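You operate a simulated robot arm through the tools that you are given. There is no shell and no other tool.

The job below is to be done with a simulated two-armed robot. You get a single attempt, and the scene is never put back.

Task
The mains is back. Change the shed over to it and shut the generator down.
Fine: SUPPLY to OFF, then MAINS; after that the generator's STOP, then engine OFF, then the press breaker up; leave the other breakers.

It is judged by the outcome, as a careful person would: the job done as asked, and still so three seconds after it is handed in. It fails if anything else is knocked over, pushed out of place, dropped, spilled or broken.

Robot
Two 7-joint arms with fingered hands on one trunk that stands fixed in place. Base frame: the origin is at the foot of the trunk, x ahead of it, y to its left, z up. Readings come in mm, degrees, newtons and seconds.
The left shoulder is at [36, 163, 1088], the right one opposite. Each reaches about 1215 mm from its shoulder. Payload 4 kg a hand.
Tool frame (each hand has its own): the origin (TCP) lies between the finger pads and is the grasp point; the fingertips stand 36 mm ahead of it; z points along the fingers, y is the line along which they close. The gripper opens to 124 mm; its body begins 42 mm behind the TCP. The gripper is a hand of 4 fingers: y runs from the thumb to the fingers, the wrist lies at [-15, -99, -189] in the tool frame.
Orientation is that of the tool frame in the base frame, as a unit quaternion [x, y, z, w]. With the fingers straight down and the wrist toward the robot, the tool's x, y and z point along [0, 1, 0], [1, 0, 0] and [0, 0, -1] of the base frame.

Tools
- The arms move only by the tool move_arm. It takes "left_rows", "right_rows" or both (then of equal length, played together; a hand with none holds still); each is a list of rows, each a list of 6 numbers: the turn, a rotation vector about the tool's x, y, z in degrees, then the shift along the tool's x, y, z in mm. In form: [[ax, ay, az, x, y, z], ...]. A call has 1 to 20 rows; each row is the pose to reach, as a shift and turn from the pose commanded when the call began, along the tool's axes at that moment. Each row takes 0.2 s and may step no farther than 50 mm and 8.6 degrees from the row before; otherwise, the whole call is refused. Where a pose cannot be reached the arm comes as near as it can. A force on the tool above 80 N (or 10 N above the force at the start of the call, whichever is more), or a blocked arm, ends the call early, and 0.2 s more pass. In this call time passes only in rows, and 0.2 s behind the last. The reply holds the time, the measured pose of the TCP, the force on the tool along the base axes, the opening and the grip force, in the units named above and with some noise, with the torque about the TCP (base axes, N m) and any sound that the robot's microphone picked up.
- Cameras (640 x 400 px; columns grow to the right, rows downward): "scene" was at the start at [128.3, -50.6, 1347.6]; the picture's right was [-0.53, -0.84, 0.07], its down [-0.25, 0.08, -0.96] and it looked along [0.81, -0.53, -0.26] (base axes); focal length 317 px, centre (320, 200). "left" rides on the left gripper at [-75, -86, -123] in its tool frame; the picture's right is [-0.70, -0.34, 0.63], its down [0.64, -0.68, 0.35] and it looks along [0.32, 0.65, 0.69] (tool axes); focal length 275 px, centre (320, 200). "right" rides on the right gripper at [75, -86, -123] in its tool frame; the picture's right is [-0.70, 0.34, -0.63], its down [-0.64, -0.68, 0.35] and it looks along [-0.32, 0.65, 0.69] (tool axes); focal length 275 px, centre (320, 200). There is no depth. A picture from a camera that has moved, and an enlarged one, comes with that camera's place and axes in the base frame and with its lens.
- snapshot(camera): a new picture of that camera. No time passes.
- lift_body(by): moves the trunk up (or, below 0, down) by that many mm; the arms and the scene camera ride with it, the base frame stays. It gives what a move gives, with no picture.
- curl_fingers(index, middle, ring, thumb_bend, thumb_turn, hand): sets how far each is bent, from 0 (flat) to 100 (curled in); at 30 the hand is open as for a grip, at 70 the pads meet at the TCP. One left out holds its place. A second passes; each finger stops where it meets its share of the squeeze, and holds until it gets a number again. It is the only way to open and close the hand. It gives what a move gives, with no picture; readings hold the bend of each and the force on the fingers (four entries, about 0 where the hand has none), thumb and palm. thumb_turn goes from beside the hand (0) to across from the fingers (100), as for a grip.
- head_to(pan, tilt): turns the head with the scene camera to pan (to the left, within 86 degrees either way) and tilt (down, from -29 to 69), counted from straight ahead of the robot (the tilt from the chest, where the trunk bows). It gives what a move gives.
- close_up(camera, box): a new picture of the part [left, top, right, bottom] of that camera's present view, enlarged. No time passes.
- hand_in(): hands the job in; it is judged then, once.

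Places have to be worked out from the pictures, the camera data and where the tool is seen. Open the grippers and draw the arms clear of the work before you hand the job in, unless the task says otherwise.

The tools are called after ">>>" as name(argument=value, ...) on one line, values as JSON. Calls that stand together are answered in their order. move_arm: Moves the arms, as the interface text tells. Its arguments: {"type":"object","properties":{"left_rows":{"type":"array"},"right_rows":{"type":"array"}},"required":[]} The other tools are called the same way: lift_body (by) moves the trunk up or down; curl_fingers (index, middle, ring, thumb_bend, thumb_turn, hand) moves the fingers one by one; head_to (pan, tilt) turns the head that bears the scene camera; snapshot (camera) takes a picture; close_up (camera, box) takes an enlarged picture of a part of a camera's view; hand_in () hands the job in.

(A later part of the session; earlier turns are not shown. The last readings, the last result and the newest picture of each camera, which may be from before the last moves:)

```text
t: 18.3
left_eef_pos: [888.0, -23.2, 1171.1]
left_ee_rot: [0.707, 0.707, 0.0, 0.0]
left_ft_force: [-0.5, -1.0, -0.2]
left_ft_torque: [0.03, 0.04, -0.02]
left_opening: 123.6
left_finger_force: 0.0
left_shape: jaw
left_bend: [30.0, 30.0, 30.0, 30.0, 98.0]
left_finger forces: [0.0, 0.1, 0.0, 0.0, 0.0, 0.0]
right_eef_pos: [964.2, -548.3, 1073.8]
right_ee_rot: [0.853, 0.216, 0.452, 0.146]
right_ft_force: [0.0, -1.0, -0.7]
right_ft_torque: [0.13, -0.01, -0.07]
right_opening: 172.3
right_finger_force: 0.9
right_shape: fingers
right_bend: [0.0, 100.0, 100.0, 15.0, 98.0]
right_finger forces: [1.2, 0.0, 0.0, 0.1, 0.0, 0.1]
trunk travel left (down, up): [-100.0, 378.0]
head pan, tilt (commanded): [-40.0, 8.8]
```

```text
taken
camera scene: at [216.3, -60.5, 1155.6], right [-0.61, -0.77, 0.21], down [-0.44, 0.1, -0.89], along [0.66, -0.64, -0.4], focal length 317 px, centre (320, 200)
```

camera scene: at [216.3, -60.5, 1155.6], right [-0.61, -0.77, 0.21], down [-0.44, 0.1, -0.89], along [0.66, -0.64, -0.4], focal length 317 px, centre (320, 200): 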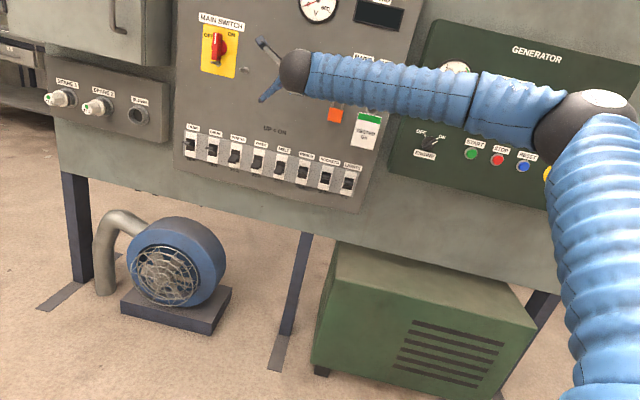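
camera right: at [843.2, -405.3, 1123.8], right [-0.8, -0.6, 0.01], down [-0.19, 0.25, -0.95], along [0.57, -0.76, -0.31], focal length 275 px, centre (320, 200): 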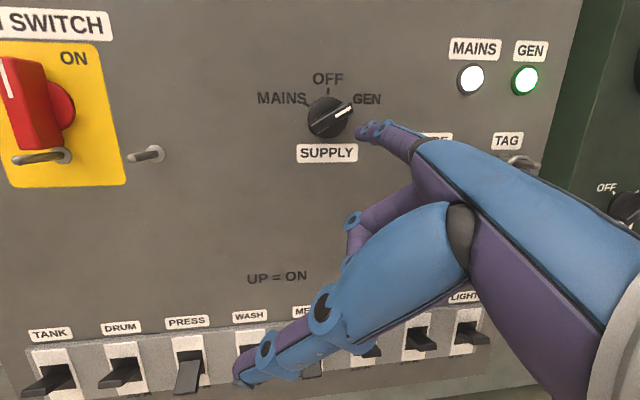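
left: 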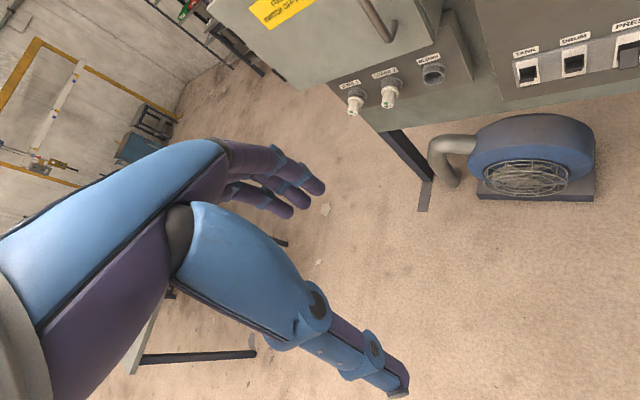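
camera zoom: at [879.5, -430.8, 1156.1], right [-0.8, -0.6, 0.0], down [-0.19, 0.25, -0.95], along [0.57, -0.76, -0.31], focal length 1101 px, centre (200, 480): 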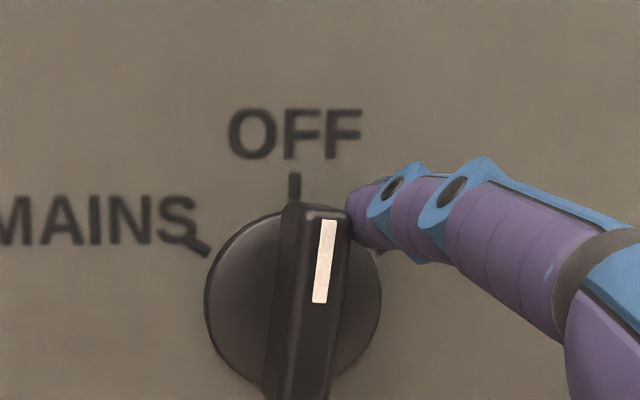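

The LOAD display has gone dark, which suggests SUPPLY is registered at OFF. I check the board's meter and lamps in an enlarged view before going on.

>>> close_up(camera="scene", box=[180, 0, 440, 90])

>>> snapshot(camera="right")

```text
2.46 times, centred on (310, 45) of scene
camera zoom: at [216.3, -60.5, 1155.6], right [-0.61, -0.77, 0.21], down [-0.44, 0.1, -0.89], along [0.66, -0.64, -0.4], focal length 780 px, centre (345, 582)
```

zoom: 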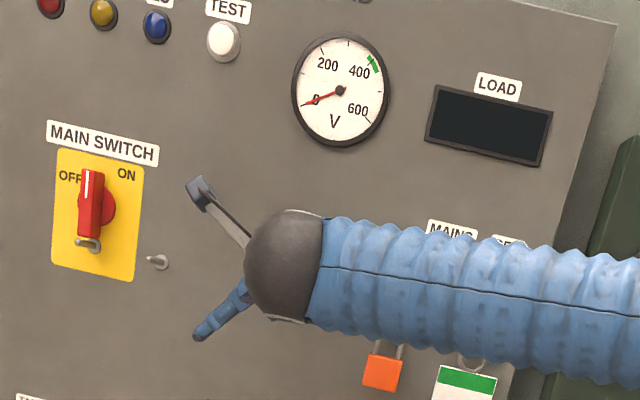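

```text
taken
camera right: at [879.5, -430.8, 1156.1], right [-0.8, -0.6, 0.0], down [-0.19, 0.25, -0.95], along [0.57, -0.76, -0.31], focal length 275 px, centre (320, 200)
```

right: 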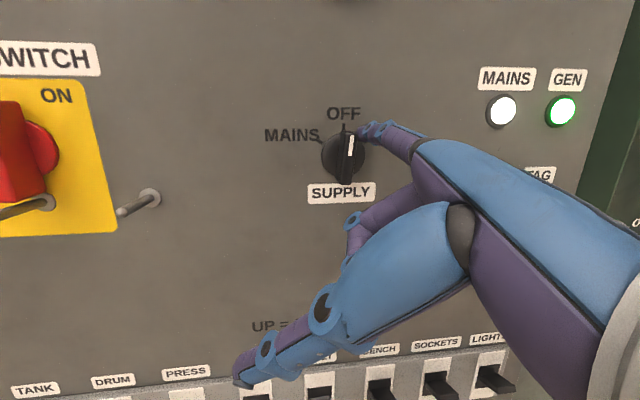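

The meter reads 0 V and L1–L3 are dark, so SUPPLY is at OFF. I'll dwell a second, then sweep on counter-clockwise toward MAINS.

>>> move_arm(right_rows=[[0, 0, 0, 0, 0, 0], [0, 0, 0, 0, 0, 0], [0, 0, 0, 0, 0, 0], [0, 0, 0, 0, 0, 0], [0, 0, 0, 3.0, -0.8, 0.9], [0, 0, 0, 6.7, -2.0, 2.4], [0, 0, 0, 10.0, -3.5, 4.3], [0, 0, 0, 12.9, -5.4, 6.7], [0, 0, 0, 15.2, -7.6, 9.3], [0, 0, 0, 16.8, -10.0, 12.3]])

>>> close_up(camera="right", box=[270, 80, 430, 180])

>>> close_up(camera="scene", box=[180, 0, 440, 90])

```text
t: 20.5
left_eef_pos: [887.5, -22.6, 1172.0]
left_ee_rot: [0.707, 0.707, 0.0, 0.0]
left_ft_force: [0.0, 1.6, 0.3]
left_ft_torque: [0.01, 0.06, -0.03]
left_opening: 124.0
left_finger_force: 0.1
left_shape: jaw
left_bend: [30.0, 30.0, 30.0, 30.0, 98.0]
left_finger forces: [0.0, 0.0, 0.1, 0.0, 0.0, 0.1]
right_eef_pos: [979.9, -533.6, 1074.6]
right_ee_rot: [0.853, 0.215, 0.452, 0.146]
right_ft_force: [-1.6, -0.3, 0.3]
right_ft_torque: [0.03, -0.05, -0.11]
right_opening: 173.3
right_finger_force: 0.9
right_shape: fingers
right_bend: [0.0, 100.0, 100.0, 15.0, 98.0]
right_finger forces: [1.0, 0.0, 0.1, 0.0, 0.0, 0.0]
trunk travel left (down, up): [-100.0, 378.0]
head pan, tilt (commanded): [-40.0, 8.8]
```

```text
4.00 times, centred on (350, 130) of right
camera zoom: at [895.8, -415.3, 1156.4], right [-0.8, -0.6, 0.0], down [-0.19, 0.25, -0.95], along [0.57, -0.76, -0.31], focal length 1101 px, centre (200, 480)
```

zoom: 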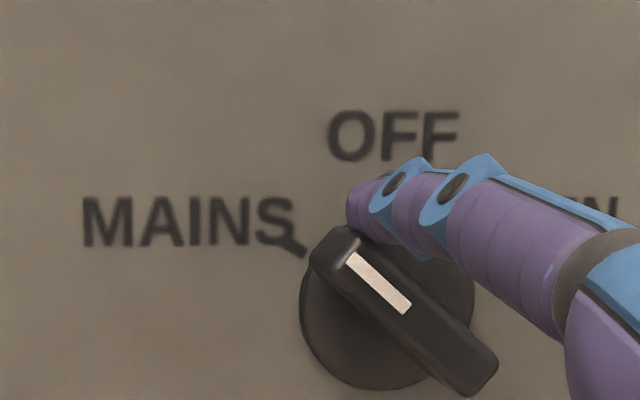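

```text
2.46 times, centred on (310, 45) of scene
camera zoom: at [216.2, -60.4, 1155.6], right [-0.61, -0.77, 0.21], down [-0.44, 0.1, -0.89], along [0.66, -0.64, -0.4], focal length 780 px, centre (345, 582)
```

zoom: 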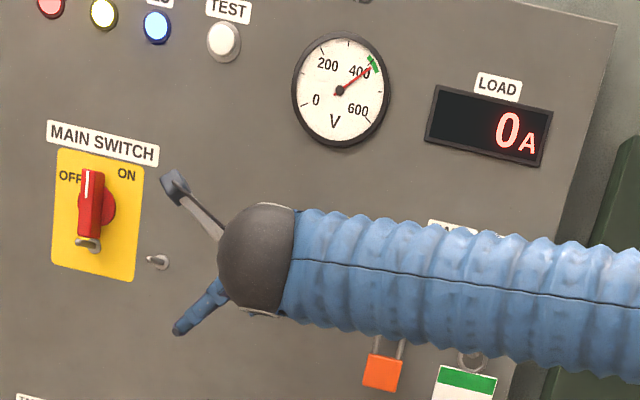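

The meter is back to about 400 V and the load display is lit, so MAINS is live. The bar still looks about 10° short of its tick, so I push it ~4 mm more to seat it fully.

>>> move_arm(right_rows=[[0, 0, 0, -0.4, -1.2, 1.5], [0, 0, 0, -0.8, -2.5, 3.0]])

>>> close_up(camera="right", box=[270, 80, 430, 180])

```text
t: 21.1
left_eef_pos: [887.0, -23.1, 1171.8]
left_ee_rot: [0.707, 0.707, 0.0, 0.0]
left_ft_force: [0.2, -0.1, -0.8]
left_ft_torque: [-0.04, 0.02, 0.01]
left_opening: 123.8
left_finger_force: 0.1
left_shape: jaw
left_bend: [30.0, 30.0, 30.0, 30.0, 98.0]
left_finger forces: [0.0, 0.0, 0.1, 0.0, 0.0, 0.0]
right_eef_pos: [981.1, -530.7, 1071.5]
right_ee_rot: [0.853, 0.215, 0.453, 0.147]
right_ft_force: [0.6, -0.7, 0.6]
right_ft_torque: [-0.02, -0.05, -0.07]
right_opening: 173.6
right_finger_force: 0.2
right_shape: fingers
right_bend: [0.0, 100.0, 100.0, 15.0, 98.0]
right_finger forces: [1.2, 0.1, 0.0, 0.1, 0.0, 0.1]
trunk travel left (down, up): [-100.0, 378.0]
head pan, tilt (commanded): [-40.0, 8.8]
```

```text
4.00 times, centred on (350, 130) of right
camera zoom: at [897.0, -413.2, 1153.0], right [-0.8, -0.6, 0.0], down [-0.19, 0.25, -0.95], along [0.57, -0.76, -0.31], focal length 1101 px, centre (200, 480)
```

zoom: 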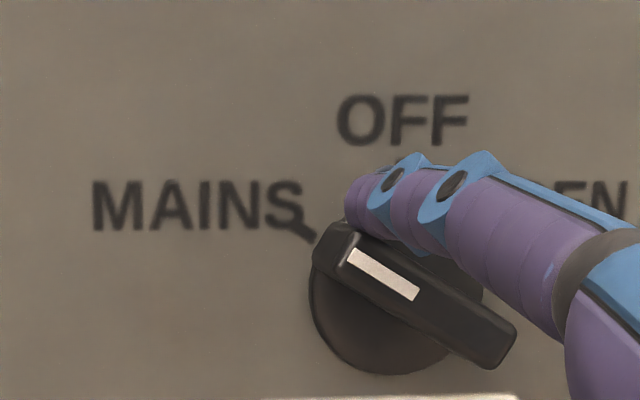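

The bar now lines up with the MAINS tick. I'll slip the finger off the bar, back off 70 mm, and confirm the board state.

>>> move_arm(right_rows=[[0, 0, 0, 1.6, 3.7, -4.5], [0, 0, 0, 1.6, -23.5, -26.6], [0, 0, 0, 1.6, -50.6, -48.6]])

>>> snapshot(camera="right")

>>> close_up(camera="right", box=[270, 80, 430, 180])

```text
t: 21.9
left_eef_pos: [887.7, -22.2, 1172.6]
left_ee_rot: [0.707, 0.707, -0.001, 0.0]
left_ft_force: [0.6, 0.2, 0.7]
left_ft_torque: [0.02, 0.01, -0.01]
left_opening: 123.7
left_finger_force: 0.0
left_shape: jaw
left_bend: [30.0, 30.0, 30.0, 30.0, 98.0]
left_finger forces: [0.0, 0.1, 0.0, 0.1, 0.0, 0.0]
right_eef_pos: [930.7, -483.4, 1077.6]
right_ee_rot: [0.853, 0.216, 0.453, 0.147]
right_ft_force: [0.2, 1.0, -0.2]
right_ft_torque: [0.02, -0.03, 0.01]
right_opening: 171.9
right_finger_force: 0.1
right_shape: fingers
right_bend: [0.0, 100.0, 100.0, 15.0, 98.0]
right_finger forces: [0.0, 0.0, 0.1, 0.1, 0.0, 0.1]
trunk travel left (down, up): [-100.0, 378.0]
head pan, tilt (commanded): [-40.0, 8.8]
```

```text
taken
camera right: at [846.9, -364.5, 1159.2], right [-0.8, -0.6, 0.0], down [-0.19, 0.25, -0.95], along [0.57, -0.76, -0.31], focal length 275 px, centre (320, 200)
```

right: 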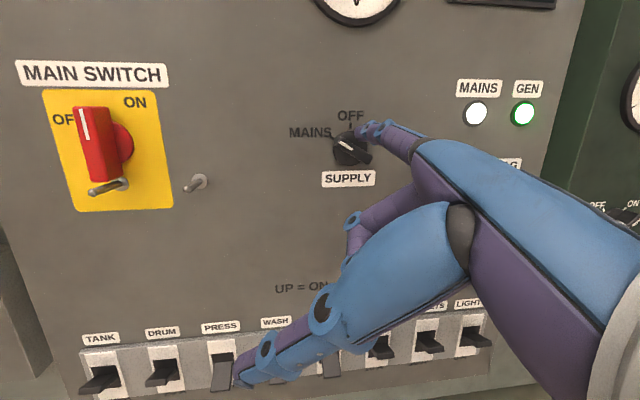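

```text
4.00 times, centred on (350, 130) of right
camera zoom: at [846.9, -364.5, 1159.2], right [-0.8, -0.6, 0.0], down [-0.19, 0.25, -0.95], along [0.57, -0.76, -0.31], focal length 1101 px, centre (200, 480)
```

zoom: 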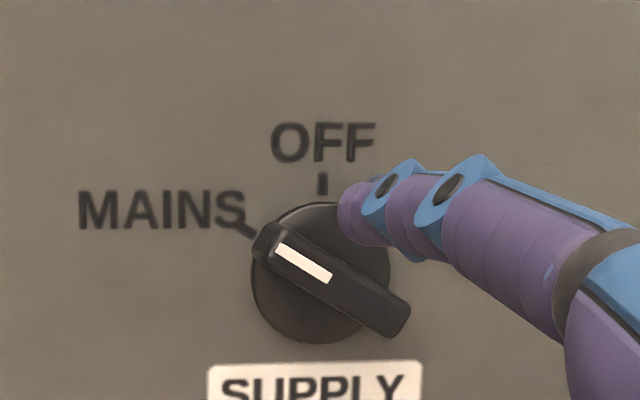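

SUPPLY rests cleanly on MAINS. Before sweeping the arm right toward STOP I turn the head to check that the elbow's side is free.

>>> head_to(pan=-75, tilt=15)

>>> snapshot(camera="scene")

```text
t: 22.9
left_eef_pos: [886.9, -23.5, 1171.7]
left_ee_rot: [0.707, 0.707, 0.0, 0.0]
left_ft_force: [0.2, -0.3, 0.0]
left_ft_torque: [-0.01, 0.01, 0.0]
left_opening: 123.7
left_finger_force: 0.0
left_shape: jaw
left_bend: [30.0, 30.0, 30.0, 30.0, 98.0]
left_finger forces: [0.0, 0.1, 0.0, 0.1, 0.0, 0.1]
right_eef_pos: [931.7, -484.6, 1076.4]
right_ee_rot: [0.853, 0.215, 0.452, 0.147]
right_ft_force: [-0.2, -0.9, -0.2]
right_ft_torque: [0.01, -0.04, -0.02]
right_opening: 171.9
right_finger_force: 0.0
right_shape: fingers
right_bend: [0.0, 100.0, 100.0, 15.0, 98.0]
right_finger forces: [0.0, 0.1, 0.0, 0.0, 0.0, 0.0]
trunk travel left (down, up): [-100.0, 378.0]
head pan, tilt (commanded): [-75.0, 15.0]
```

```text
taken
camera scene: at [168.8, -91.0, 1161.7], right [-0.91, -0.26, 0.32], down [-0.38, 0.25, -0.89], along [0.15, -0.93, -0.33], focal length 317 px, centre (320, 200)
```

scene: 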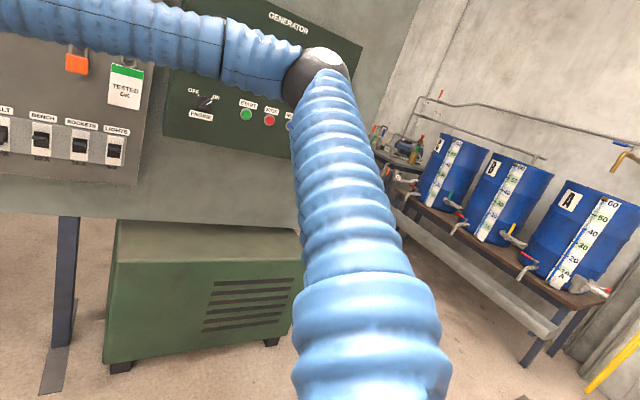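

The right side is free; the drums and bench are well over a metre off. I'll carry the finger to in front of the red STOP button at the same standoff from the panel.

>>> move_arm(right_rows=[[0, 0, 0, -38.7, 15.7, -19.0], [0, 0, 0, -77.5, 31.4, -38.0], [0, 0, 0, -116.2, 47.0, -57.0], [0, 0, 0, -155.0, 62.7, -76.0], [0, 0, 0, -193.7, 78.4, -95.1], [0, 0, 0, -232.5, 94.1, -114.1], [0, 0, 0, -271.2, 109.8, -133.1]])

>>> snapshot(camera="scene")

>>> snapshot(camera="right")

```text
t: 24.5
left_eef_pos: [888.9, -24.2, 1170.9]
left_ee_rot: [0.707, 0.707, -0.001, 0.0]
left_ft_force: [0.4, 0.0, -0.3]
left_ft_torque: [0.01, 0.03, 0.0]
left_opening: 123.6
left_finger_force: 0.0
left_shape: jaw
left_bend: [30.0, 30.0, 30.0, 30.0, 98.0]
left_finger forces: [0.0, 0.0, 0.0, 0.0, 0.1, 0.0]
right_eef_pos: [710.8, -709.5, 1002.6]
right_ee_rot: [0.853, 0.216, 0.452, 0.147]
right_ft_force: [0.9, 0.1, 0.2]
right_ft_torque: [-0.02, -0.01, 0.02]
right_opening: 172.1
right_finger_force: 0.2
right_shape: fingers
right_bend: [0.0, 100.0, 100.0, 15.0, 98.0]
right_finger forces: [0.1, 0.0, 0.0, 0.0, 0.0, 0.0]
trunk travel left (down, up): [-100.0, 378.0]
head pan, tilt (commanded): [-75.0, 15.0]
```

```text
taken
camera scene: at [169.3, -92.1, 1161.3], right [-0.91, -0.26, 0.32], down [-0.39, 0.25, -0.89], along [0.15, -0.93, -0.33], focal length 317 px, centre (320, 200)
```

scene: 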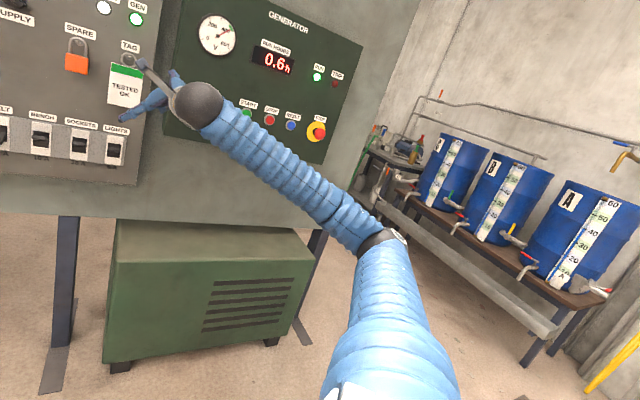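

```text
taken
camera right: at [626.9, -591.0, 1084.7], right [-0.8, -0.61, 0.01], down [-0.19, 0.25, -0.95], along [0.57, -0.76, -0.31], focal length 275 px, centre (320, 200)
```

right: 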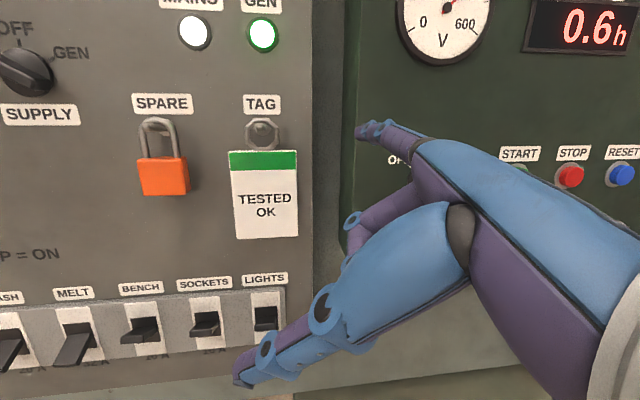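

Going well; the elbow stays clear. I'll finish the sweep to the STOP button standoff.

>>> move_arm(right_rows=[[0, 0, 0, -38.7, 15.7, -19.0], [0, 0, 0, -77.5, 31.4, -38.0], [0, 0, 0, -116.2, 47.0, -57.0], [0, 0, 0, -155.0, 62.7, -76.0], [0, 0, 0, -193.7, 78.4, -95.1], [0, 0, 0, -232.5, 94.1, -114.1], [0, 0, 0, -271.2, 109.8, -133.1]])

>>> snapshot(camera="right")

>>> close_up(camera="right", box=[270, 80, 430, 180])

>>> snapshot(camera="scene")

```text
t: 26.1
left_eef_pos: [886.8, -22.7, 1171.8]
left_ee_rot: [0.707, 0.707, 0.001, 0.0]
left_ft_force: [0.6, 0.5, -0.2]
left_ft_torque: [-0.02, 0.0, -0.01]
left_opening: 123.6
left_finger_force: 0.1
left_shape: jaw
left_bend: [30.0, 30.0, 30.0, 30.0, 98.0]
left_finger forces: [0.0, 0.1, 0.0, 0.0, 0.0, 0.0]
right_eef_pos: [492.1, -932.5, 940.9]
right_ee_rot: [0.853, 0.216, 0.452, 0.148]
right_ft_force: [-0.5, -0.8, 0.5]
right_ft_torque: [-0.04, -0.01, -0.01]
right_opening: 171.7
right_finger_force: 0.0
right_shape: fingers
right_bend: [0.0, 100.0, 100.0, 15.0, 98.0]
right_finger forces: [0.0, 0.1, 0.1, 0.0, 0.0, 0.0]
trunk travel left (down, up): [-100.0, 378.0]
head pan, tilt (commanded): [-75.0, 15.0]
```

```text
taken
camera right: at [407.5, -814.4, 1022.4], right [-0.8, -0.6, 0.0], down [-0.19, 0.25, -0.95], along [0.57, -0.76, -0.31], focal length 275 px, centre (320, 200)
```

right: 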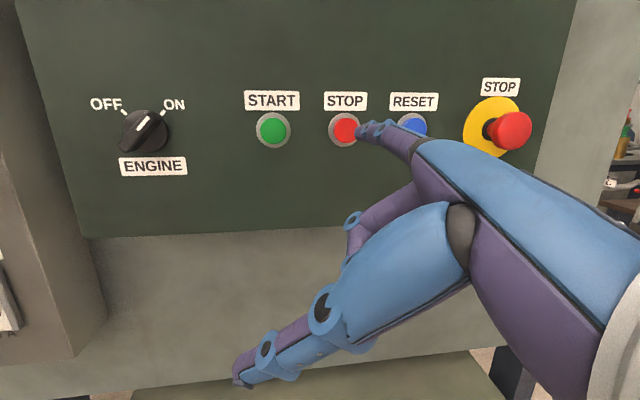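

```text
4.00 times, centred on (350, 130) of right
camera zoom: at [407.5, -814.4, 1022.4], right [-0.8, -0.6, 0.0], down [-0.19, 0.25, -0.95], along [0.57, -0.76, -0.31], focal length 1101 px, centre (200, 480)
```

zoom: 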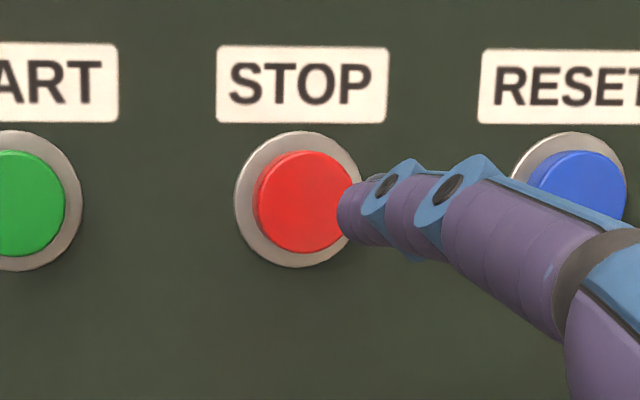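

```text
taken
camera scene: at [168.5, -91.2, 1161.8], right [-0.91, -0.26, 0.32], down [-0.38, 0.25, -0.89], along [0.15, -0.93, -0.33], focal length 317 px, centre (320, 200)
```

scene: 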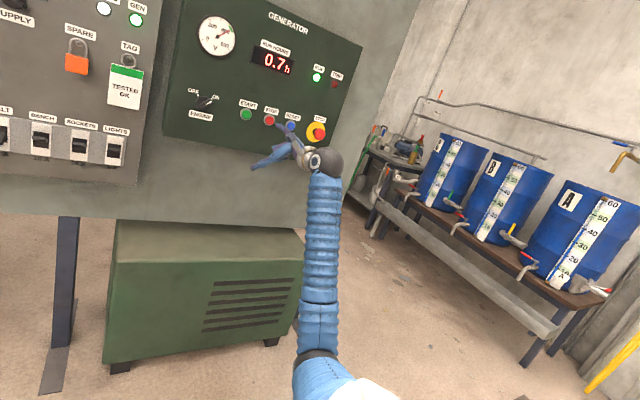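

The right camera puts the STOP button at (t=360, z=1001). The fingertip is 58 mm in front and centred within about 3 mm, and RESET and START are clear. I'll advance straight in and press.

>>> move_arm(right_rows=[[0, 0, 0, -3.2, 19.1, 16.2], [0, 0, 0, -3.2, 34.6, 28.8], [0, 0, 0, -3.2, 40.0, 33.2], [0, 0, 0, -3.2, 43.1, 35.7], [0, 0, 0, -3.2, 46.2, 38.2]])

>>> close_up(camera="right", box=[270, 80, 430, 180])

>>> close_up(camera="scene", box=[170, 0, 370, 170])

```text
t: 27.3
left_eef_pos: [887.3, -22.1, 1170.8]
left_ee_rot: [0.707, 0.707, 0.0, 0.0]
left_ft_force: [1.2, 0.1, 0.9]
left_ft_torque: [0.0, -0.04, 0.02]
left_opening: 123.7
left_finger_force: 0.0
left_shape: jaw
left_bend: [30.0, 30.0, 30.0, 30.0, 98.0]
left_finger forces: [0.1, 0.1, 0.1, 0.1, 0.0, 0.0]
right_eef_pos: [532.1, -974.8, 935.2]
right_ee_rot: [0.854, 0.214, 0.451, 0.147]
right_ft_force: [-1.3, -0.9, -0.5]
right_ft_torque: [0.01, 0.0, -0.01]
right_opening: 172.0
right_finger_force: 0.1
right_shape: fingers
right_bend: [0.0, 100.0, 100.0, 15.0, 98.0]
right_finger forces: [0.0, 0.0, 0.0, 0.0, 0.0, 0.0]
trunk travel left (down, up): [-100.0, 378.0]
head pan, tilt (commanded): [-75.0, 15.0]
```

```text
4.00 times, centred on (350, 130) of right
camera zoom: at [447.1, -856.3, 1017.0], right [-0.8, -0.6, 0.0], down [-0.19, 0.25, -0.95], along [0.57, -0.76, -0.31], focal length 1101 px, centre (200, 480)
```

zoom: 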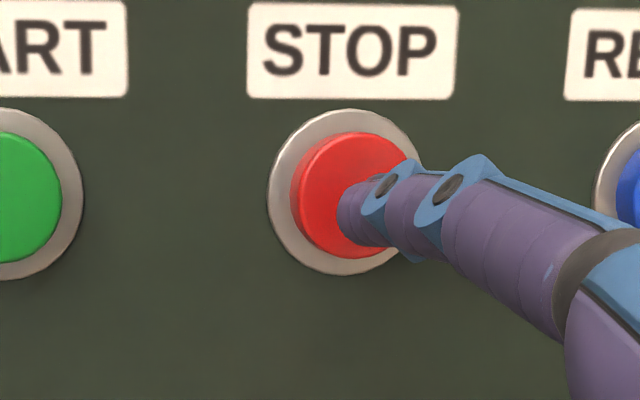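

```text
2.35 times, centred on (270, 85) of scene
camera zoom: at [168.5, -91.0, 1161.7], right [-0.91, -0.26, 0.32], down [-0.38, 0.25, -0.89], along [0.15, -0.93, -0.33], focal length 746 px, centre (438, 471)
```

zoom: 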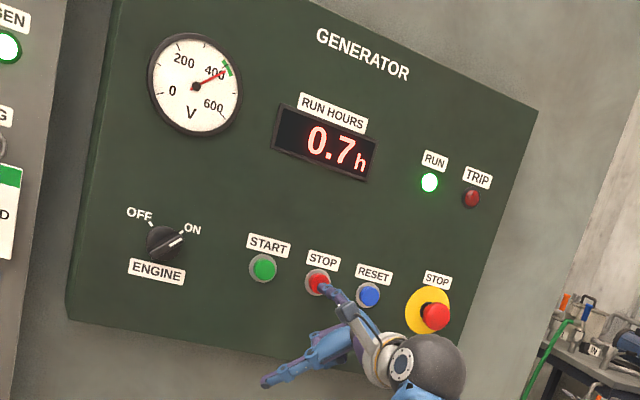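

No contact yet; the tip is right at the button face. I'll press on in small steps, watching the force.

>>> move_arm(right_rows=[[0, 0, 0, 0, 2.3, 1.9], [0, 0, 0, 0, 4.6, 3.8], [0, 0, 0, 0, 7.0, 5.7], [0, 0, 0, 0, 9.3, 7.6]])

>>> close_up(camera="right", box=[270, 80, 430, 180])

>>> close_up(camera="scene", box=[170, 0, 370, 170])

```text
t: 28.3
left_eef_pos: [888.5, -22.0, 1172.4]
left_ee_rot: [0.708, 0.707, 0.0, 0.0]
left_ft_force: [0.5, -0.3, 0.1]
left_ft_torque: [0.0, -0.04, -0.01]
left_opening: 123.6
left_finger_force: 0.1
left_shape: jaw
left_bend: [30.0, 30.0, 30.0, 30.0, 98.0]
left_finger forces: [0.0, 0.1, 0.0, 0.0, 0.0, 0.0]
right_eef_pos: [537.4, -983.4, 935.2]
right_ee_rot: [0.853, 0.216, 0.452, 0.147]
right_ft_force: [-5.3, 5.3, -0.3]
right_ft_torque: [-0.36, -0.27, -0.29]
right_opening: 171.6
right_finger_force: 3.5
right_shape: fingers
right_bend: [0.0, 100.0, 100.0, 15.0, 98.0]
right_finger forces: [7.6, 0.0, 0.0, 0.0, 0.1, 0.1]
trunk travel left (down, up): [-100.0, 378.0]
head pan, tilt (commanded): [-75.0, 15.0]
heard: click
```

```text
4.00 times, centred on (350, 130) of right
camera zoom: at [453.7, -865.0, 1017.0], right [-0.8, -0.6, 0.0], down [-0.19, 0.25, -0.95], along [0.57, -0.76, -0.31], focal length 1101 px, centre (200, 480)
```

zoom: 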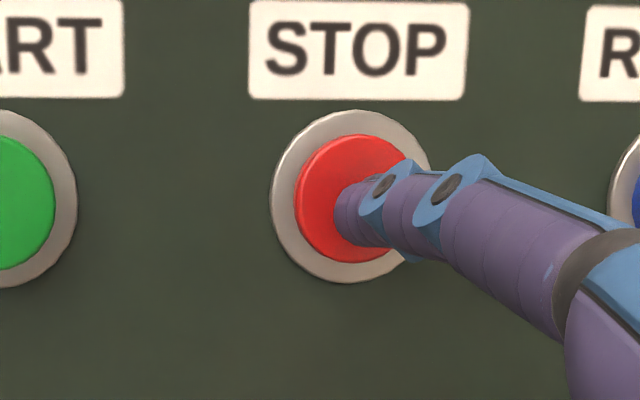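

```text
2.35 times, centred on (270, 85) of scene
camera zoom: at [168.0, -90.6, 1161.9], right [-0.91, -0.26, 0.32], down [-0.38, 0.25, -0.89], along [0.15, -0.93, -0.33], focal length 746 px, centre (438, 471)
```

zoom: 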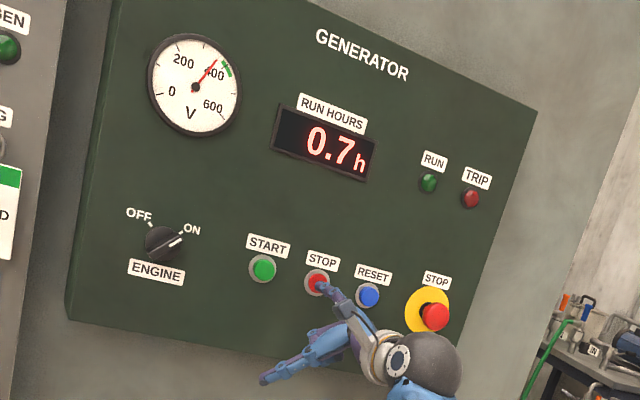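

A click was heard; the RUN and GEN lamps are out and the volts are falling, with TRIP unlit. I'll release the button, back off 65 mm and move left to just right of the ENGINE knob.

>>> move_arm(right_rows=[[0, 0, 0, 0, -25.0, -20.5], [0, 0, 0, 0, -50.3, -41.0], [0, 0, 0, 32.2, -70.5, -16.1], [0, 0, 0, 64.4, -90.7, 8.8], [0, 0, 0, 96.7, -110.9, 33.8], [0, 0, 0, 128.9, -131.2, 58.7]])

>>> snapshot(camera="right")

>>> close_up(camera="right", box=[270, 80, 430, 180])

>>> close_up(camera="scene", box=[170, 0, 370, 170])

```text
t: 29.7
left_eef_pos: [889.3, -23.8, 1170.9]
left_ee_rot: [0.707, 0.707, 0.0, 0.0]
left_ft_force: [-0.6, 0.0, -0.6]
left_ft_torque: [0.01, 0.02, -0.02]
left_opening: 123.7
left_finger_force: 0.1
left_shape: jaw
left_bend: [30.0, 30.0, 30.0, 30.0, 98.0]
left_finger forces: [0.0, 0.0, 0.0, 0.0, 0.0, 0.0]
right_eef_pos: [624.3, -809.3, 937.3]
right_ee_rot: [0.853, 0.215, 0.452, 0.148]
right_ft_force: [-0.3, 0.1, 0.0]
right_ft_torque: [-0.01, 0.0, 0.0]
right_opening: 171.7
right_finger_force: 0.1
right_shape: fingers
right_bend: [0.0, 100.0, 100.0, 15.0, 98.0]
right_finger forces: [0.0, 0.0, 0.1, 0.0, 0.0, 0.1]
trunk travel left (down, up): [-100.0, 378.0]
head pan, tilt (commanded): [-75.0, 15.0]
```

```text
taken
camera right: at [539.7, -690.6, 1020.1], right [-0.8, -0.6, 0.0], down [-0.19, 0.25, -0.95], along [0.57, -0.76, -0.31], focal length 275 px, centre (320, 200)
```

right: 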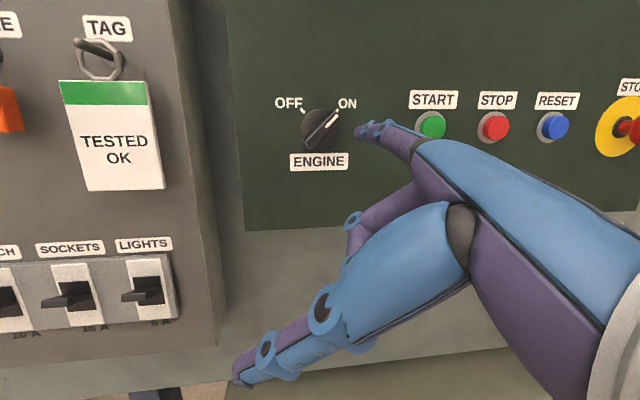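

```text
4.00 times, centred on (350, 130) of right
camera zoom: at [539.7, -690.6, 1020.1], right [-0.8, -0.6, 0.0], down [-0.19, 0.25, -0.95], along [0.57, -0.76, -0.31], focal length 1101 px, centre (200, 480)
```

zoom: 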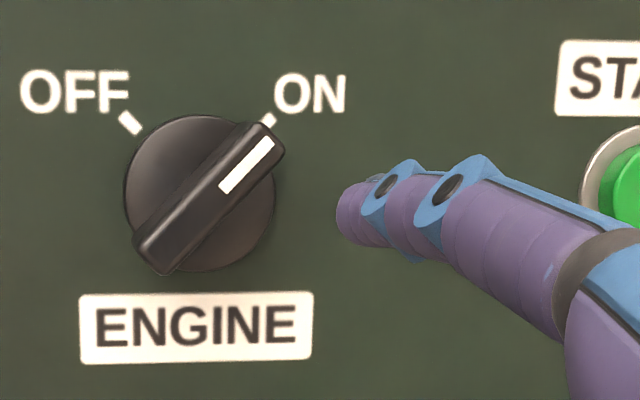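

```text
2.35 times, centred on (270, 85) of scene
camera zoom: at [168.7, -91.1, 1161.6], right [-0.91, -0.26, 0.32], down [-0.38, 0.25, -0.89], along [0.15, -0.93, -0.33], focal length 746 px, centre (438, 471)
```

zoom: 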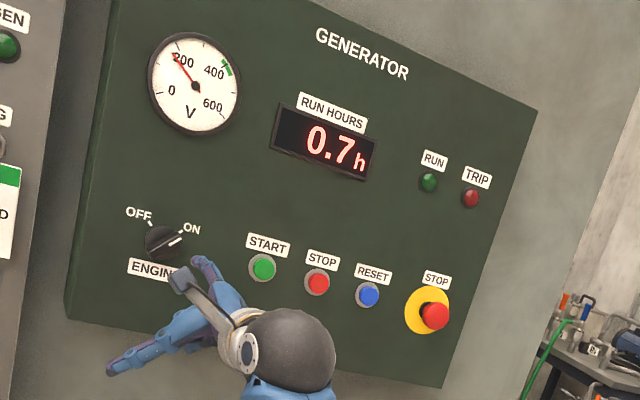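

The volts are still running down (about 180 V) and the ENGINE knob centre is at (150, 1001). I'll advance beside the bar without touching it, and wait there for the rundown.

>>> move_arm(right_rows=[[0, 0, 0, -2, 15.5, 12.6], [0, 0, 0, -2, 31.0, 25.2], [0, 0, 0, -2, 44.2, 35.9], [0, 0, 0, -2, 44.2, 35.9], [0, 0, 0, -2, 44.2, 35.9], [0, 0, 0, -2, 44.2, 35.9], [0, 0, 0, -2, 44.2, 35.9], [0, 0, 0, -2, 44.2, 35.9], [0, 0, 0, -2, 44.2, 35.9], [0, 0, 0, -2, 44.2, 35.9], [0, 0, 0, -2, 44.2, 35.9], [0, 0, 0, -2, 44.2, 35.9]])

>>> close_up(camera="right", box=[270, 80, 430, 180])

>>> close_up(camera="scene", box=[170, 0, 370, 170])

```text
t: 32.3
left_eef_pos: [888.4, -23.0, 1172.2]
left_ee_rot: [0.707, 0.707, 0.0, 0.0]
left_ft_force: [-0.3, -0.1, 0.5]
left_ft_torque: [0.02, -0.03, 0.01]
left_opening: 123.6
left_finger_force: 0.2
left_shape: jaw
left_bend: [30.0, 30.0, 30.0, 30.0, 98.0]
left_finger forces: [0.1, 0.0, 0.0, 0.1, 0.1, 0.0]
right_eef_pos: [661.7, -849.9, 934.2]
right_ee_rot: [0.853, 0.215, 0.452, 0.147]
right_ft_force: [-0.1, 0.2, 0.1]
right_ft_torque: [0.0, 0.0, -0.01]
right_opening: 171.8
right_finger_force: 0.1
right_shape: fingers
right_bend: [0.0, 100.0, 100.0, 15.0, 98.0]
right_finger forces: [0.0, 0.0, 0.1, 0.0, 0.0, 0.0]
trunk travel left (down, up): [-100.0, 378.0]
head pan, tilt (commanded): [-75.0, 15.0]
```

```text
4.00 times, centred on (350, 130) of right
camera zoom: at [577.4, -730.4, 1016.7], right [-0.8, -0.6, 0.0], down [-0.19, 0.25, -0.95], along [0.57, -0.76, -0.31], focal length 1101 px, centre (200, 480)
```

zoom: 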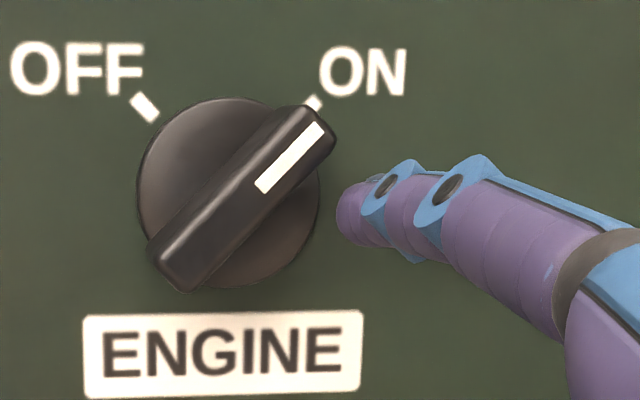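

```text
2.35 times, centred on (270, 85) of scene
camera zoom: at [168.6, -91.0, 1161.7], right [-0.91, -0.26, 0.32], down [-0.38, 0.25, -0.89], along [0.15, -0.93, -0.33], focal length 746 px, centre (438, 471)
```

zoom: 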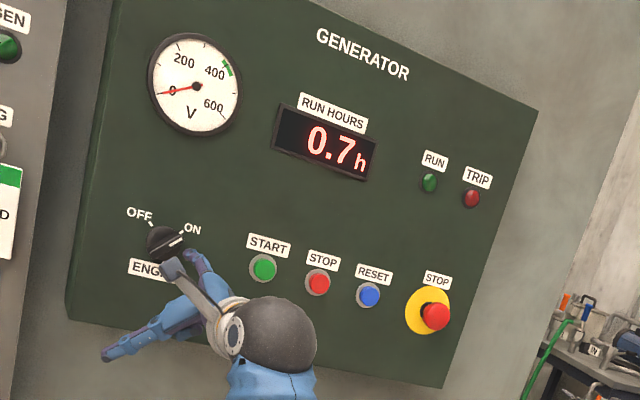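

The generator volts are at 0. Now I sweep the ENGINE bar counter-clockwise from ON to OFF.

>>> move_arm(right_rows=[[0, 0, 0, 4.5, 0.2, -0.2], [0, 0, 0, 8.9, 0.4, -0.4], [0, 0, 0, 14.0, 2.2, -2.6], [0, 0, 0, 19.6, 3.0, -3.6], [0, 0, 0, 25.4, 2.9, -3.5], [0, 0, 0, 31.0, 1.9, -2.2], [0, 0, 0, 35.9, 0, 0.1], [0, 0, 0, 39.9, -2.7, 3.4]])

>>> close_up(camera="right", box=[270, 80, 430, 180])

```text
t: 34.1
left_eef_pos: [887.3, -21.8, 1172.3]
left_ee_rot: [0.707, 0.707, 0.0, 0.0]
left_ft_force: [0.1, 0.1, -0.1]
left_ft_torque: [0.0, -0.01, 0.04]
left_opening: 123.8
left_finger_force: 0.1
left_shape: jaw
left_bend: [30.0, 30.0, 30.0, 30.0, 98.0]
left_finger forces: [0.0, 0.1, 0.1, 0.0, 0.0, 0.0]
right_eef_pos: [683.3, -827.7, 959.1]
right_ee_rot: [0.853, 0.215, 0.452, 0.146]
right_ft_force: [-0.8, -0.7, 0.2]
right_ft_torque: [0.04, -0.05, -0.14]
right_opening: 173.1
right_finger_force: 0.6
right_shape: fingers
right_bend: [0.0, 100.0, 100.0, 15.0, 98.0]
right_finger forces: [1.3, 0.0, 0.0, 0.0, 0.0, 0.0]
trunk travel left (down, up): [-100.0, 378.0]
head pan, tilt (commanded): [-75.0, 15.0]
```

```text
4.00 times, centred on (350, 130) of right
camera zoom: at [598.9, -708.4, 1040.8], right [-0.8, -0.6, 0.0], down [-0.19, 0.25, -0.95], along [0.57, -0.76, -0.31], focal length 1101 px, centre (200, 480)
```

zoom: 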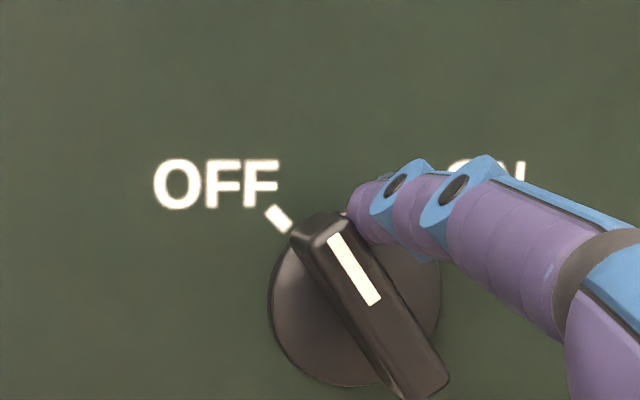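

The bar is about 30° past vertical and needs about 13° more to the OFF tick. I push another 5 mm along the arc.

>>> move_arm(right_rows=[[0, 0, 0, 0.4, -1.5, 1.9], [0, 0, 0, 0.6, -3.1, 3.8]])

>>> close_up(camera="right", box=[270, 80, 430, 180])

```text
t: 34.7
left_eef_pos: [887.2, -22.8, 1172.7]
left_ee_rot: [0.707, 0.707, 0.0, -0.001]
left_ft_force: [0.5, 0.5, 0.6]
left_ft_torque: [-0.01, -0.01, 0.0]
left_opening: 123.5
left_finger_force: 0.1
left_shape: jaw
left_bend: [30.0, 30.0, 30.0, 30.0, 98.0]
left_finger forces: [0.0, 0.1, 0.1, 0.0, 0.0, 0.1]
right_eef_pos: [685.1, -823.5, 954.2]
right_ee_rot: [0.852, 0.216, 0.453, 0.147]
right_ft_force: [-0.5, -2.6, 0.9]
right_ft_torque: [-0.02, -0.09, -0.09]
right_opening: 174.4
right_finger_force: 1.1
right_shape: fingers
right_bend: [0.0, 100.0, 100.0, 15.0, 98.0]
right_finger forces: [2.1, 0.0, 0.0, 0.1, 0.0, 0.0]
trunk travel left (down, up): [-100.0, 378.0]
head pan, tilt (commanded): [-75.0, 15.0]
```

```text
4.00 times, centred on (350, 130) of right
camera zoom: at [600.6, -705.4, 1037.0], right [-0.8, -0.6, 0.0], down [-0.19, 0.25, -0.95], along [0.57, -0.76, -0.31], focal length 1101 px, centre (200, 480)
```

zoom: 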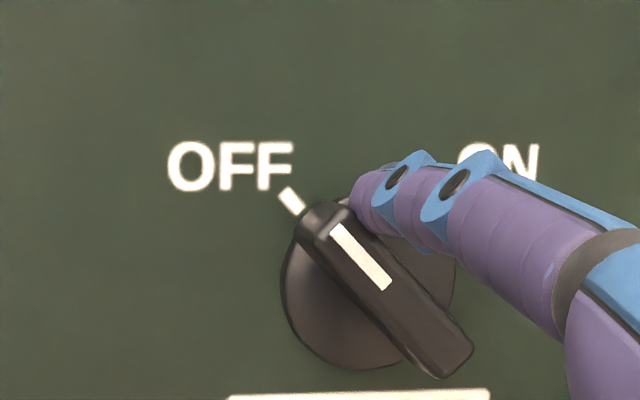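

The bar now lines up with OFF. I'll slip off the bar, back away 70 mm and check it stays.

>>> move_arm(right_rows=[[0, 0, 0, 0, 3.1, -3.8], [0, 0, 0, 0, -24.0, -25.8], [0, 0, 0, 0, -51.1, -47.9]])

>>> close_up(camera="right", box=[240, 60, 440, 185])

>>> close_up(camera="scene", box=[0, 0, 370, 230])

```text
t: 35.5
left_eef_pos: [888.2, -22.2, 1171.4]
left_ee_rot: [0.707, 0.707, 0.001, 0.0]
left_ft_force: [0.8, -0.1, 0.1]
left_ft_torque: [0.02, -0.06, -0.02]
left_opening: 123.8
left_finger_force: 0.1
left_shape: jaw
left_bend: [30.0, 30.0, 30.0, 30.0, 98.0]
left_finger forces: [0.0, 0.0, 0.0, 0.0, 0.0, 0.1]
right_eef_pos: [631.6, -778.2, 957.9]
right_ee_rot: [0.853, 0.216, 0.453, 0.146]
right_ft_force: [-0.6, 0.2, 0.6]
right_ft_torque: [0.01, 0.0, -0.04]
right_opening: 172.0
right_finger_force: 0.0
right_shape: fingers
right_bend: [0.0, 100.0, 100.0, 15.0, 98.0]
right_finger forces: [0.1, 0.0, 0.1, 0.1, 0.1, 0.0]
trunk travel left (down, up): [-100.0, 378.0]
head pan, tilt (commanded): [-75.0, 15.0]
```

```text
3.20 times, centred on (340, 122) of right
camera zoom: at [548.9, -660.1, 1040.0], right [-0.8, -0.6, 0.0], down [-0.19, 0.25, -0.95], along [0.57, -0.76, -0.31], focal length 881 px, centre (256, 448)
```

zoom: 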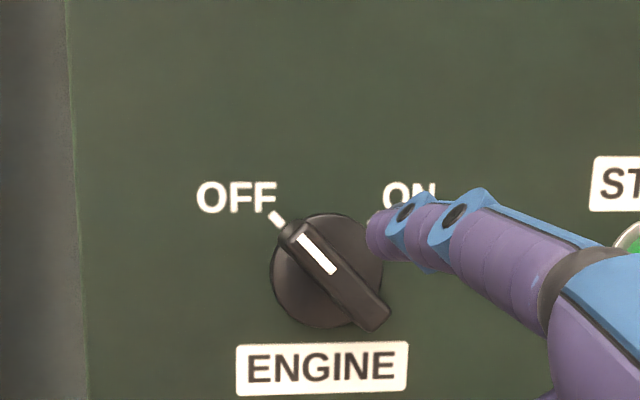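

```text
1.73 times, centred on (185, 115) of scene
camera zoom: at [168.6, -90.9, 1161.7], right [-0.91, -0.26, 0.32], down [-0.38, 0.25, -0.89], along [0.15, -0.93, -0.33], focal length 548 px, centre (554, 347)
```

zoom: 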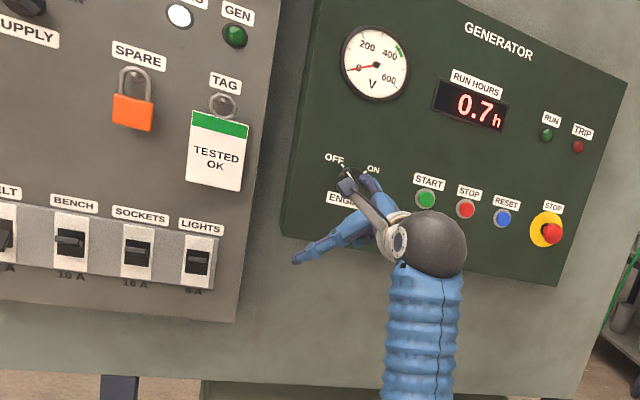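

ENGINE is at OFF, and nothing else on the generator panel has changed. Next I swing the finger toward the PRESS breaker, first half of the way, and turn the head back to follow.

>>> move_arm(right_rows=[[0, 0, 0, 16.4, -28.3, 32.0], [0, 0, 0, 32.8, -56.5, 64.0], [0, 0, 0, 49.3, -84.8, 96.0], [0, 0, 0, 65.7, -113.1, 128.0], [0, 0, 0, 82.1, -141.4, 160.0], [0, 0, 0, 98.5, -169.6, 191.9], [0, 0, 0, 114.9, -197.9, 223.9]])

>>> head_to(pan=-35, tilt=12)

>>> snapshot(camera="scene")

>>> snapshot(camera="right")

```text
t: 37.1
left_eef_pos: [888.3, -22.8, 1171.2]
left_ee_rot: [0.708, 0.707, 0.0, -0.001]
left_ft_force: [-0.5, -0.8, -1.1]
left_ft_torque: [-0.01, -0.03, 0.04]
left_opening: 123.6
left_finger_force: 0.1
left_shape: jaw
left_bend: [30.0, 30.0, 30.0, 30.0, 98.0]
left_finger forces: [0.1, 0.0, 0.0, 0.0, 0.0, 0.1]
right_eef_pos: [832.4, -558.3, 830.3]
right_ee_rot: [0.853, 0.214, 0.452, 0.148]
right_ft_force: [-0.9, 0.1, 0.2]
right_ft_torque: [-0.01, 0.0, -0.01]
right_opening: 172.0
right_finger_force: 0.1
right_shape: fingers
right_bend: [0.0, 100.0, 100.0, 15.0, 98.0]
right_finger forces: [0.0, 0.1, 0.0, 0.0, 0.1, 0.0]
trunk travel left (down, up): [-100.0, 378.0]
head pan, tilt (commanded): [-75.0, 15.0]
```

```text
t: 38.2
left_eef_pos: [887.1, -21.7, 1171.5]
left_ee_rot: [0.707, 0.707, 0.0, 0.0]
left_ft_force: [0.3, -0.2, 0.6]
left_ft_torque: [0.01, -0.02, -0.02]
left_opening: 123.8
left_finger_force: 0.0
left_shape: jaw
left_bend: [30.0, 30.0, 30.0, 30.0, 98.0]
left_finger forces: [0.0, 0.1, 0.1, 0.0, 0.0, 0.0]
right_eef_pos: [830.7, -559.2, 832.0]
right_ee_rot: [0.853, 0.216, 0.451, 0.146]
right_ft_force: [0.0, -0.7, 0.8]
right_ft_torque: [-0.01, -0.02, 0.02]
right_opening: 171.6
right_finger_force: 0.0
right_shape: fingers
right_bend: [0.0, 100.0, 100.0, 15.0, 98.0]
right_finger forces: [0.0, 0.0, 0.1, 0.0, 0.0, 0.0]
trunk travel left (down, up): [-100.0, 378.0]
head pan, tilt (commanded): [-35.0, 12.0]
```

```text
taken
camera scene: at [219.5, -54.2, 1149.0], right [-0.54, -0.82, 0.19], down [-0.49, 0.12, -0.87], along [0.69, -0.56, -0.46], focal length 317 px, centre (320, 200)
```

scene: 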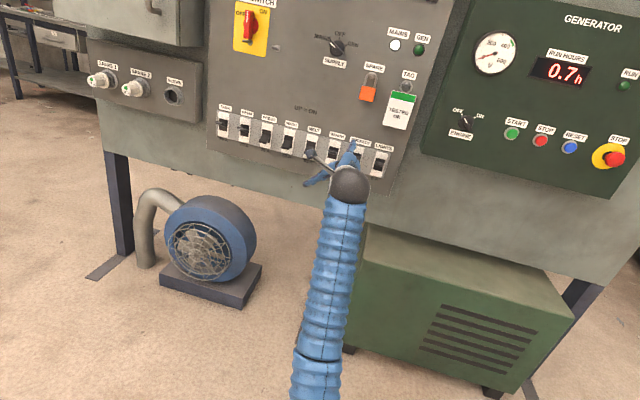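

```text
taken
camera right: at [748.0, -440.1, 913.7], right [-0.8, -0.6, 0.0], down [-0.19, 0.25, -0.95], along [0.57, -0.76, -0.31], focal length 275 px, centre (320, 200)
```

right: 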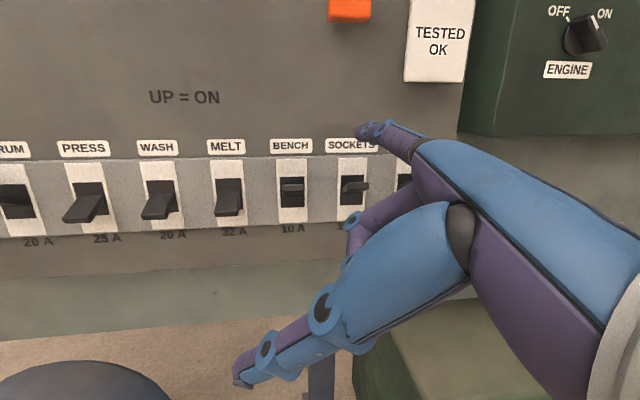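

The fan below is well under the hand's path. I continue to below and in front of the PRESS lever.

>>> move_arm(right_rows=[[0, 0, 0, 16.4, -28.3, 32.0], [0, 0, 0, 32.8, -56.5, 64.0], [0, 0, 0, 49.3, -84.8, 96.0], [0, 0, 0, 65.7, -113.1, 128.0], [0, 0, 0, 82.1, -141.4, 160.0], [0, 0, 0, 98.5, -169.6, 191.9], [0, 0, 0, 114.9, -197.9, 223.9]])

>>> snapshot(camera="scene")

>>> snapshot(camera="right")

>>> close_up(camera="right", box=[270, 40, 430, 140])

```text
t: 39.8
left_eef_pos: [887.6, -23.2, 1172.5]
left_ee_rot: [0.707, 0.707, -0.001, 0.0]
left_ft_force: [0.4, -0.1, 0.0]
left_ft_torque: [0.03, -0.03, 0.03]
left_opening: 123.9
left_finger_force: 0.0
left_shape: jaw
left_bend: [30.0, 30.0, 30.0, 30.0, 98.0]
left_finger forces: [0.1, 0.1, 0.0, 0.1, 0.0, 0.0]
right_eef_pos: [1029.8, -344.2, 698.8]
right_ee_rot: [0.854, 0.215, 0.451, 0.147]
right_ft_force: [0.7, -0.8, 0.5]
right_ft_torque: [-0.01, -0.03, 0.04]
right_opening: 171.8
right_finger_force: 0.2
right_shape: fingers
right_bend: [0.0, 100.0, 100.0, 15.0, 98.0]
right_finger forces: [0.1, 0.0, 0.0, 0.1, 0.1, 0.0]
trunk travel left (down, up): [-100.0, 378.0]
head pan, tilt (commanded): [-35.0, 12.0]
```

```text
taken
camera scene: at [219.8, -54.3, 1148.8], right [-0.54, -0.82, 0.19], down [-0.49, 0.12, -0.87], along [0.69, -0.56, -0.46], focal length 317 px, centre (320, 200)
```

scene: 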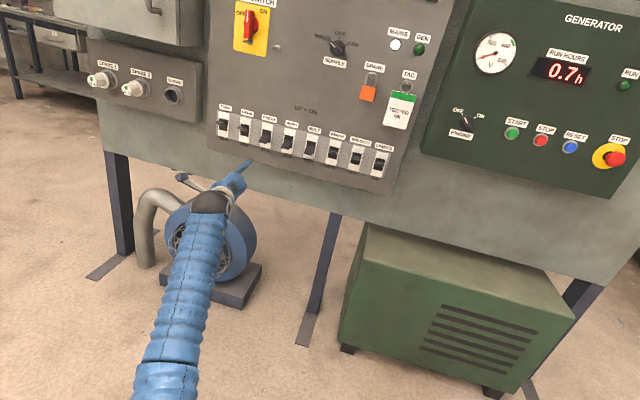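

```text
taken
camera right: at [945.3, -225.1, 781.6], right [-0.8, -0.6, 0.01], down [-0.19, 0.25, -0.95], along [0.57, -0.76, -0.31], focal length 275 px, centre (320, 200)
```

right: 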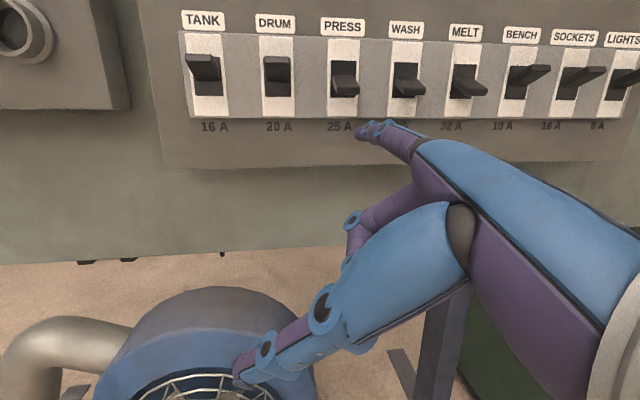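

```text
4.00 times, centred on (350, 90) of right
camera zoom: at [945.3, -225.1, 781.6], right [-0.8, -0.6, 0.01], down [-0.19, 0.25, -0.95], along [0.57, -0.76, -0.31], focal length 1101 px, centre (200, 640)
```

zoom: 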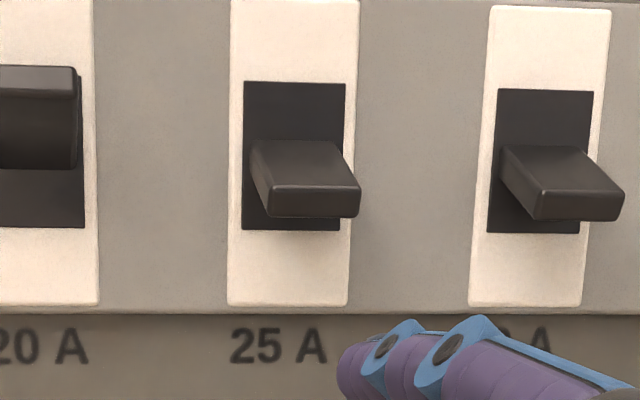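

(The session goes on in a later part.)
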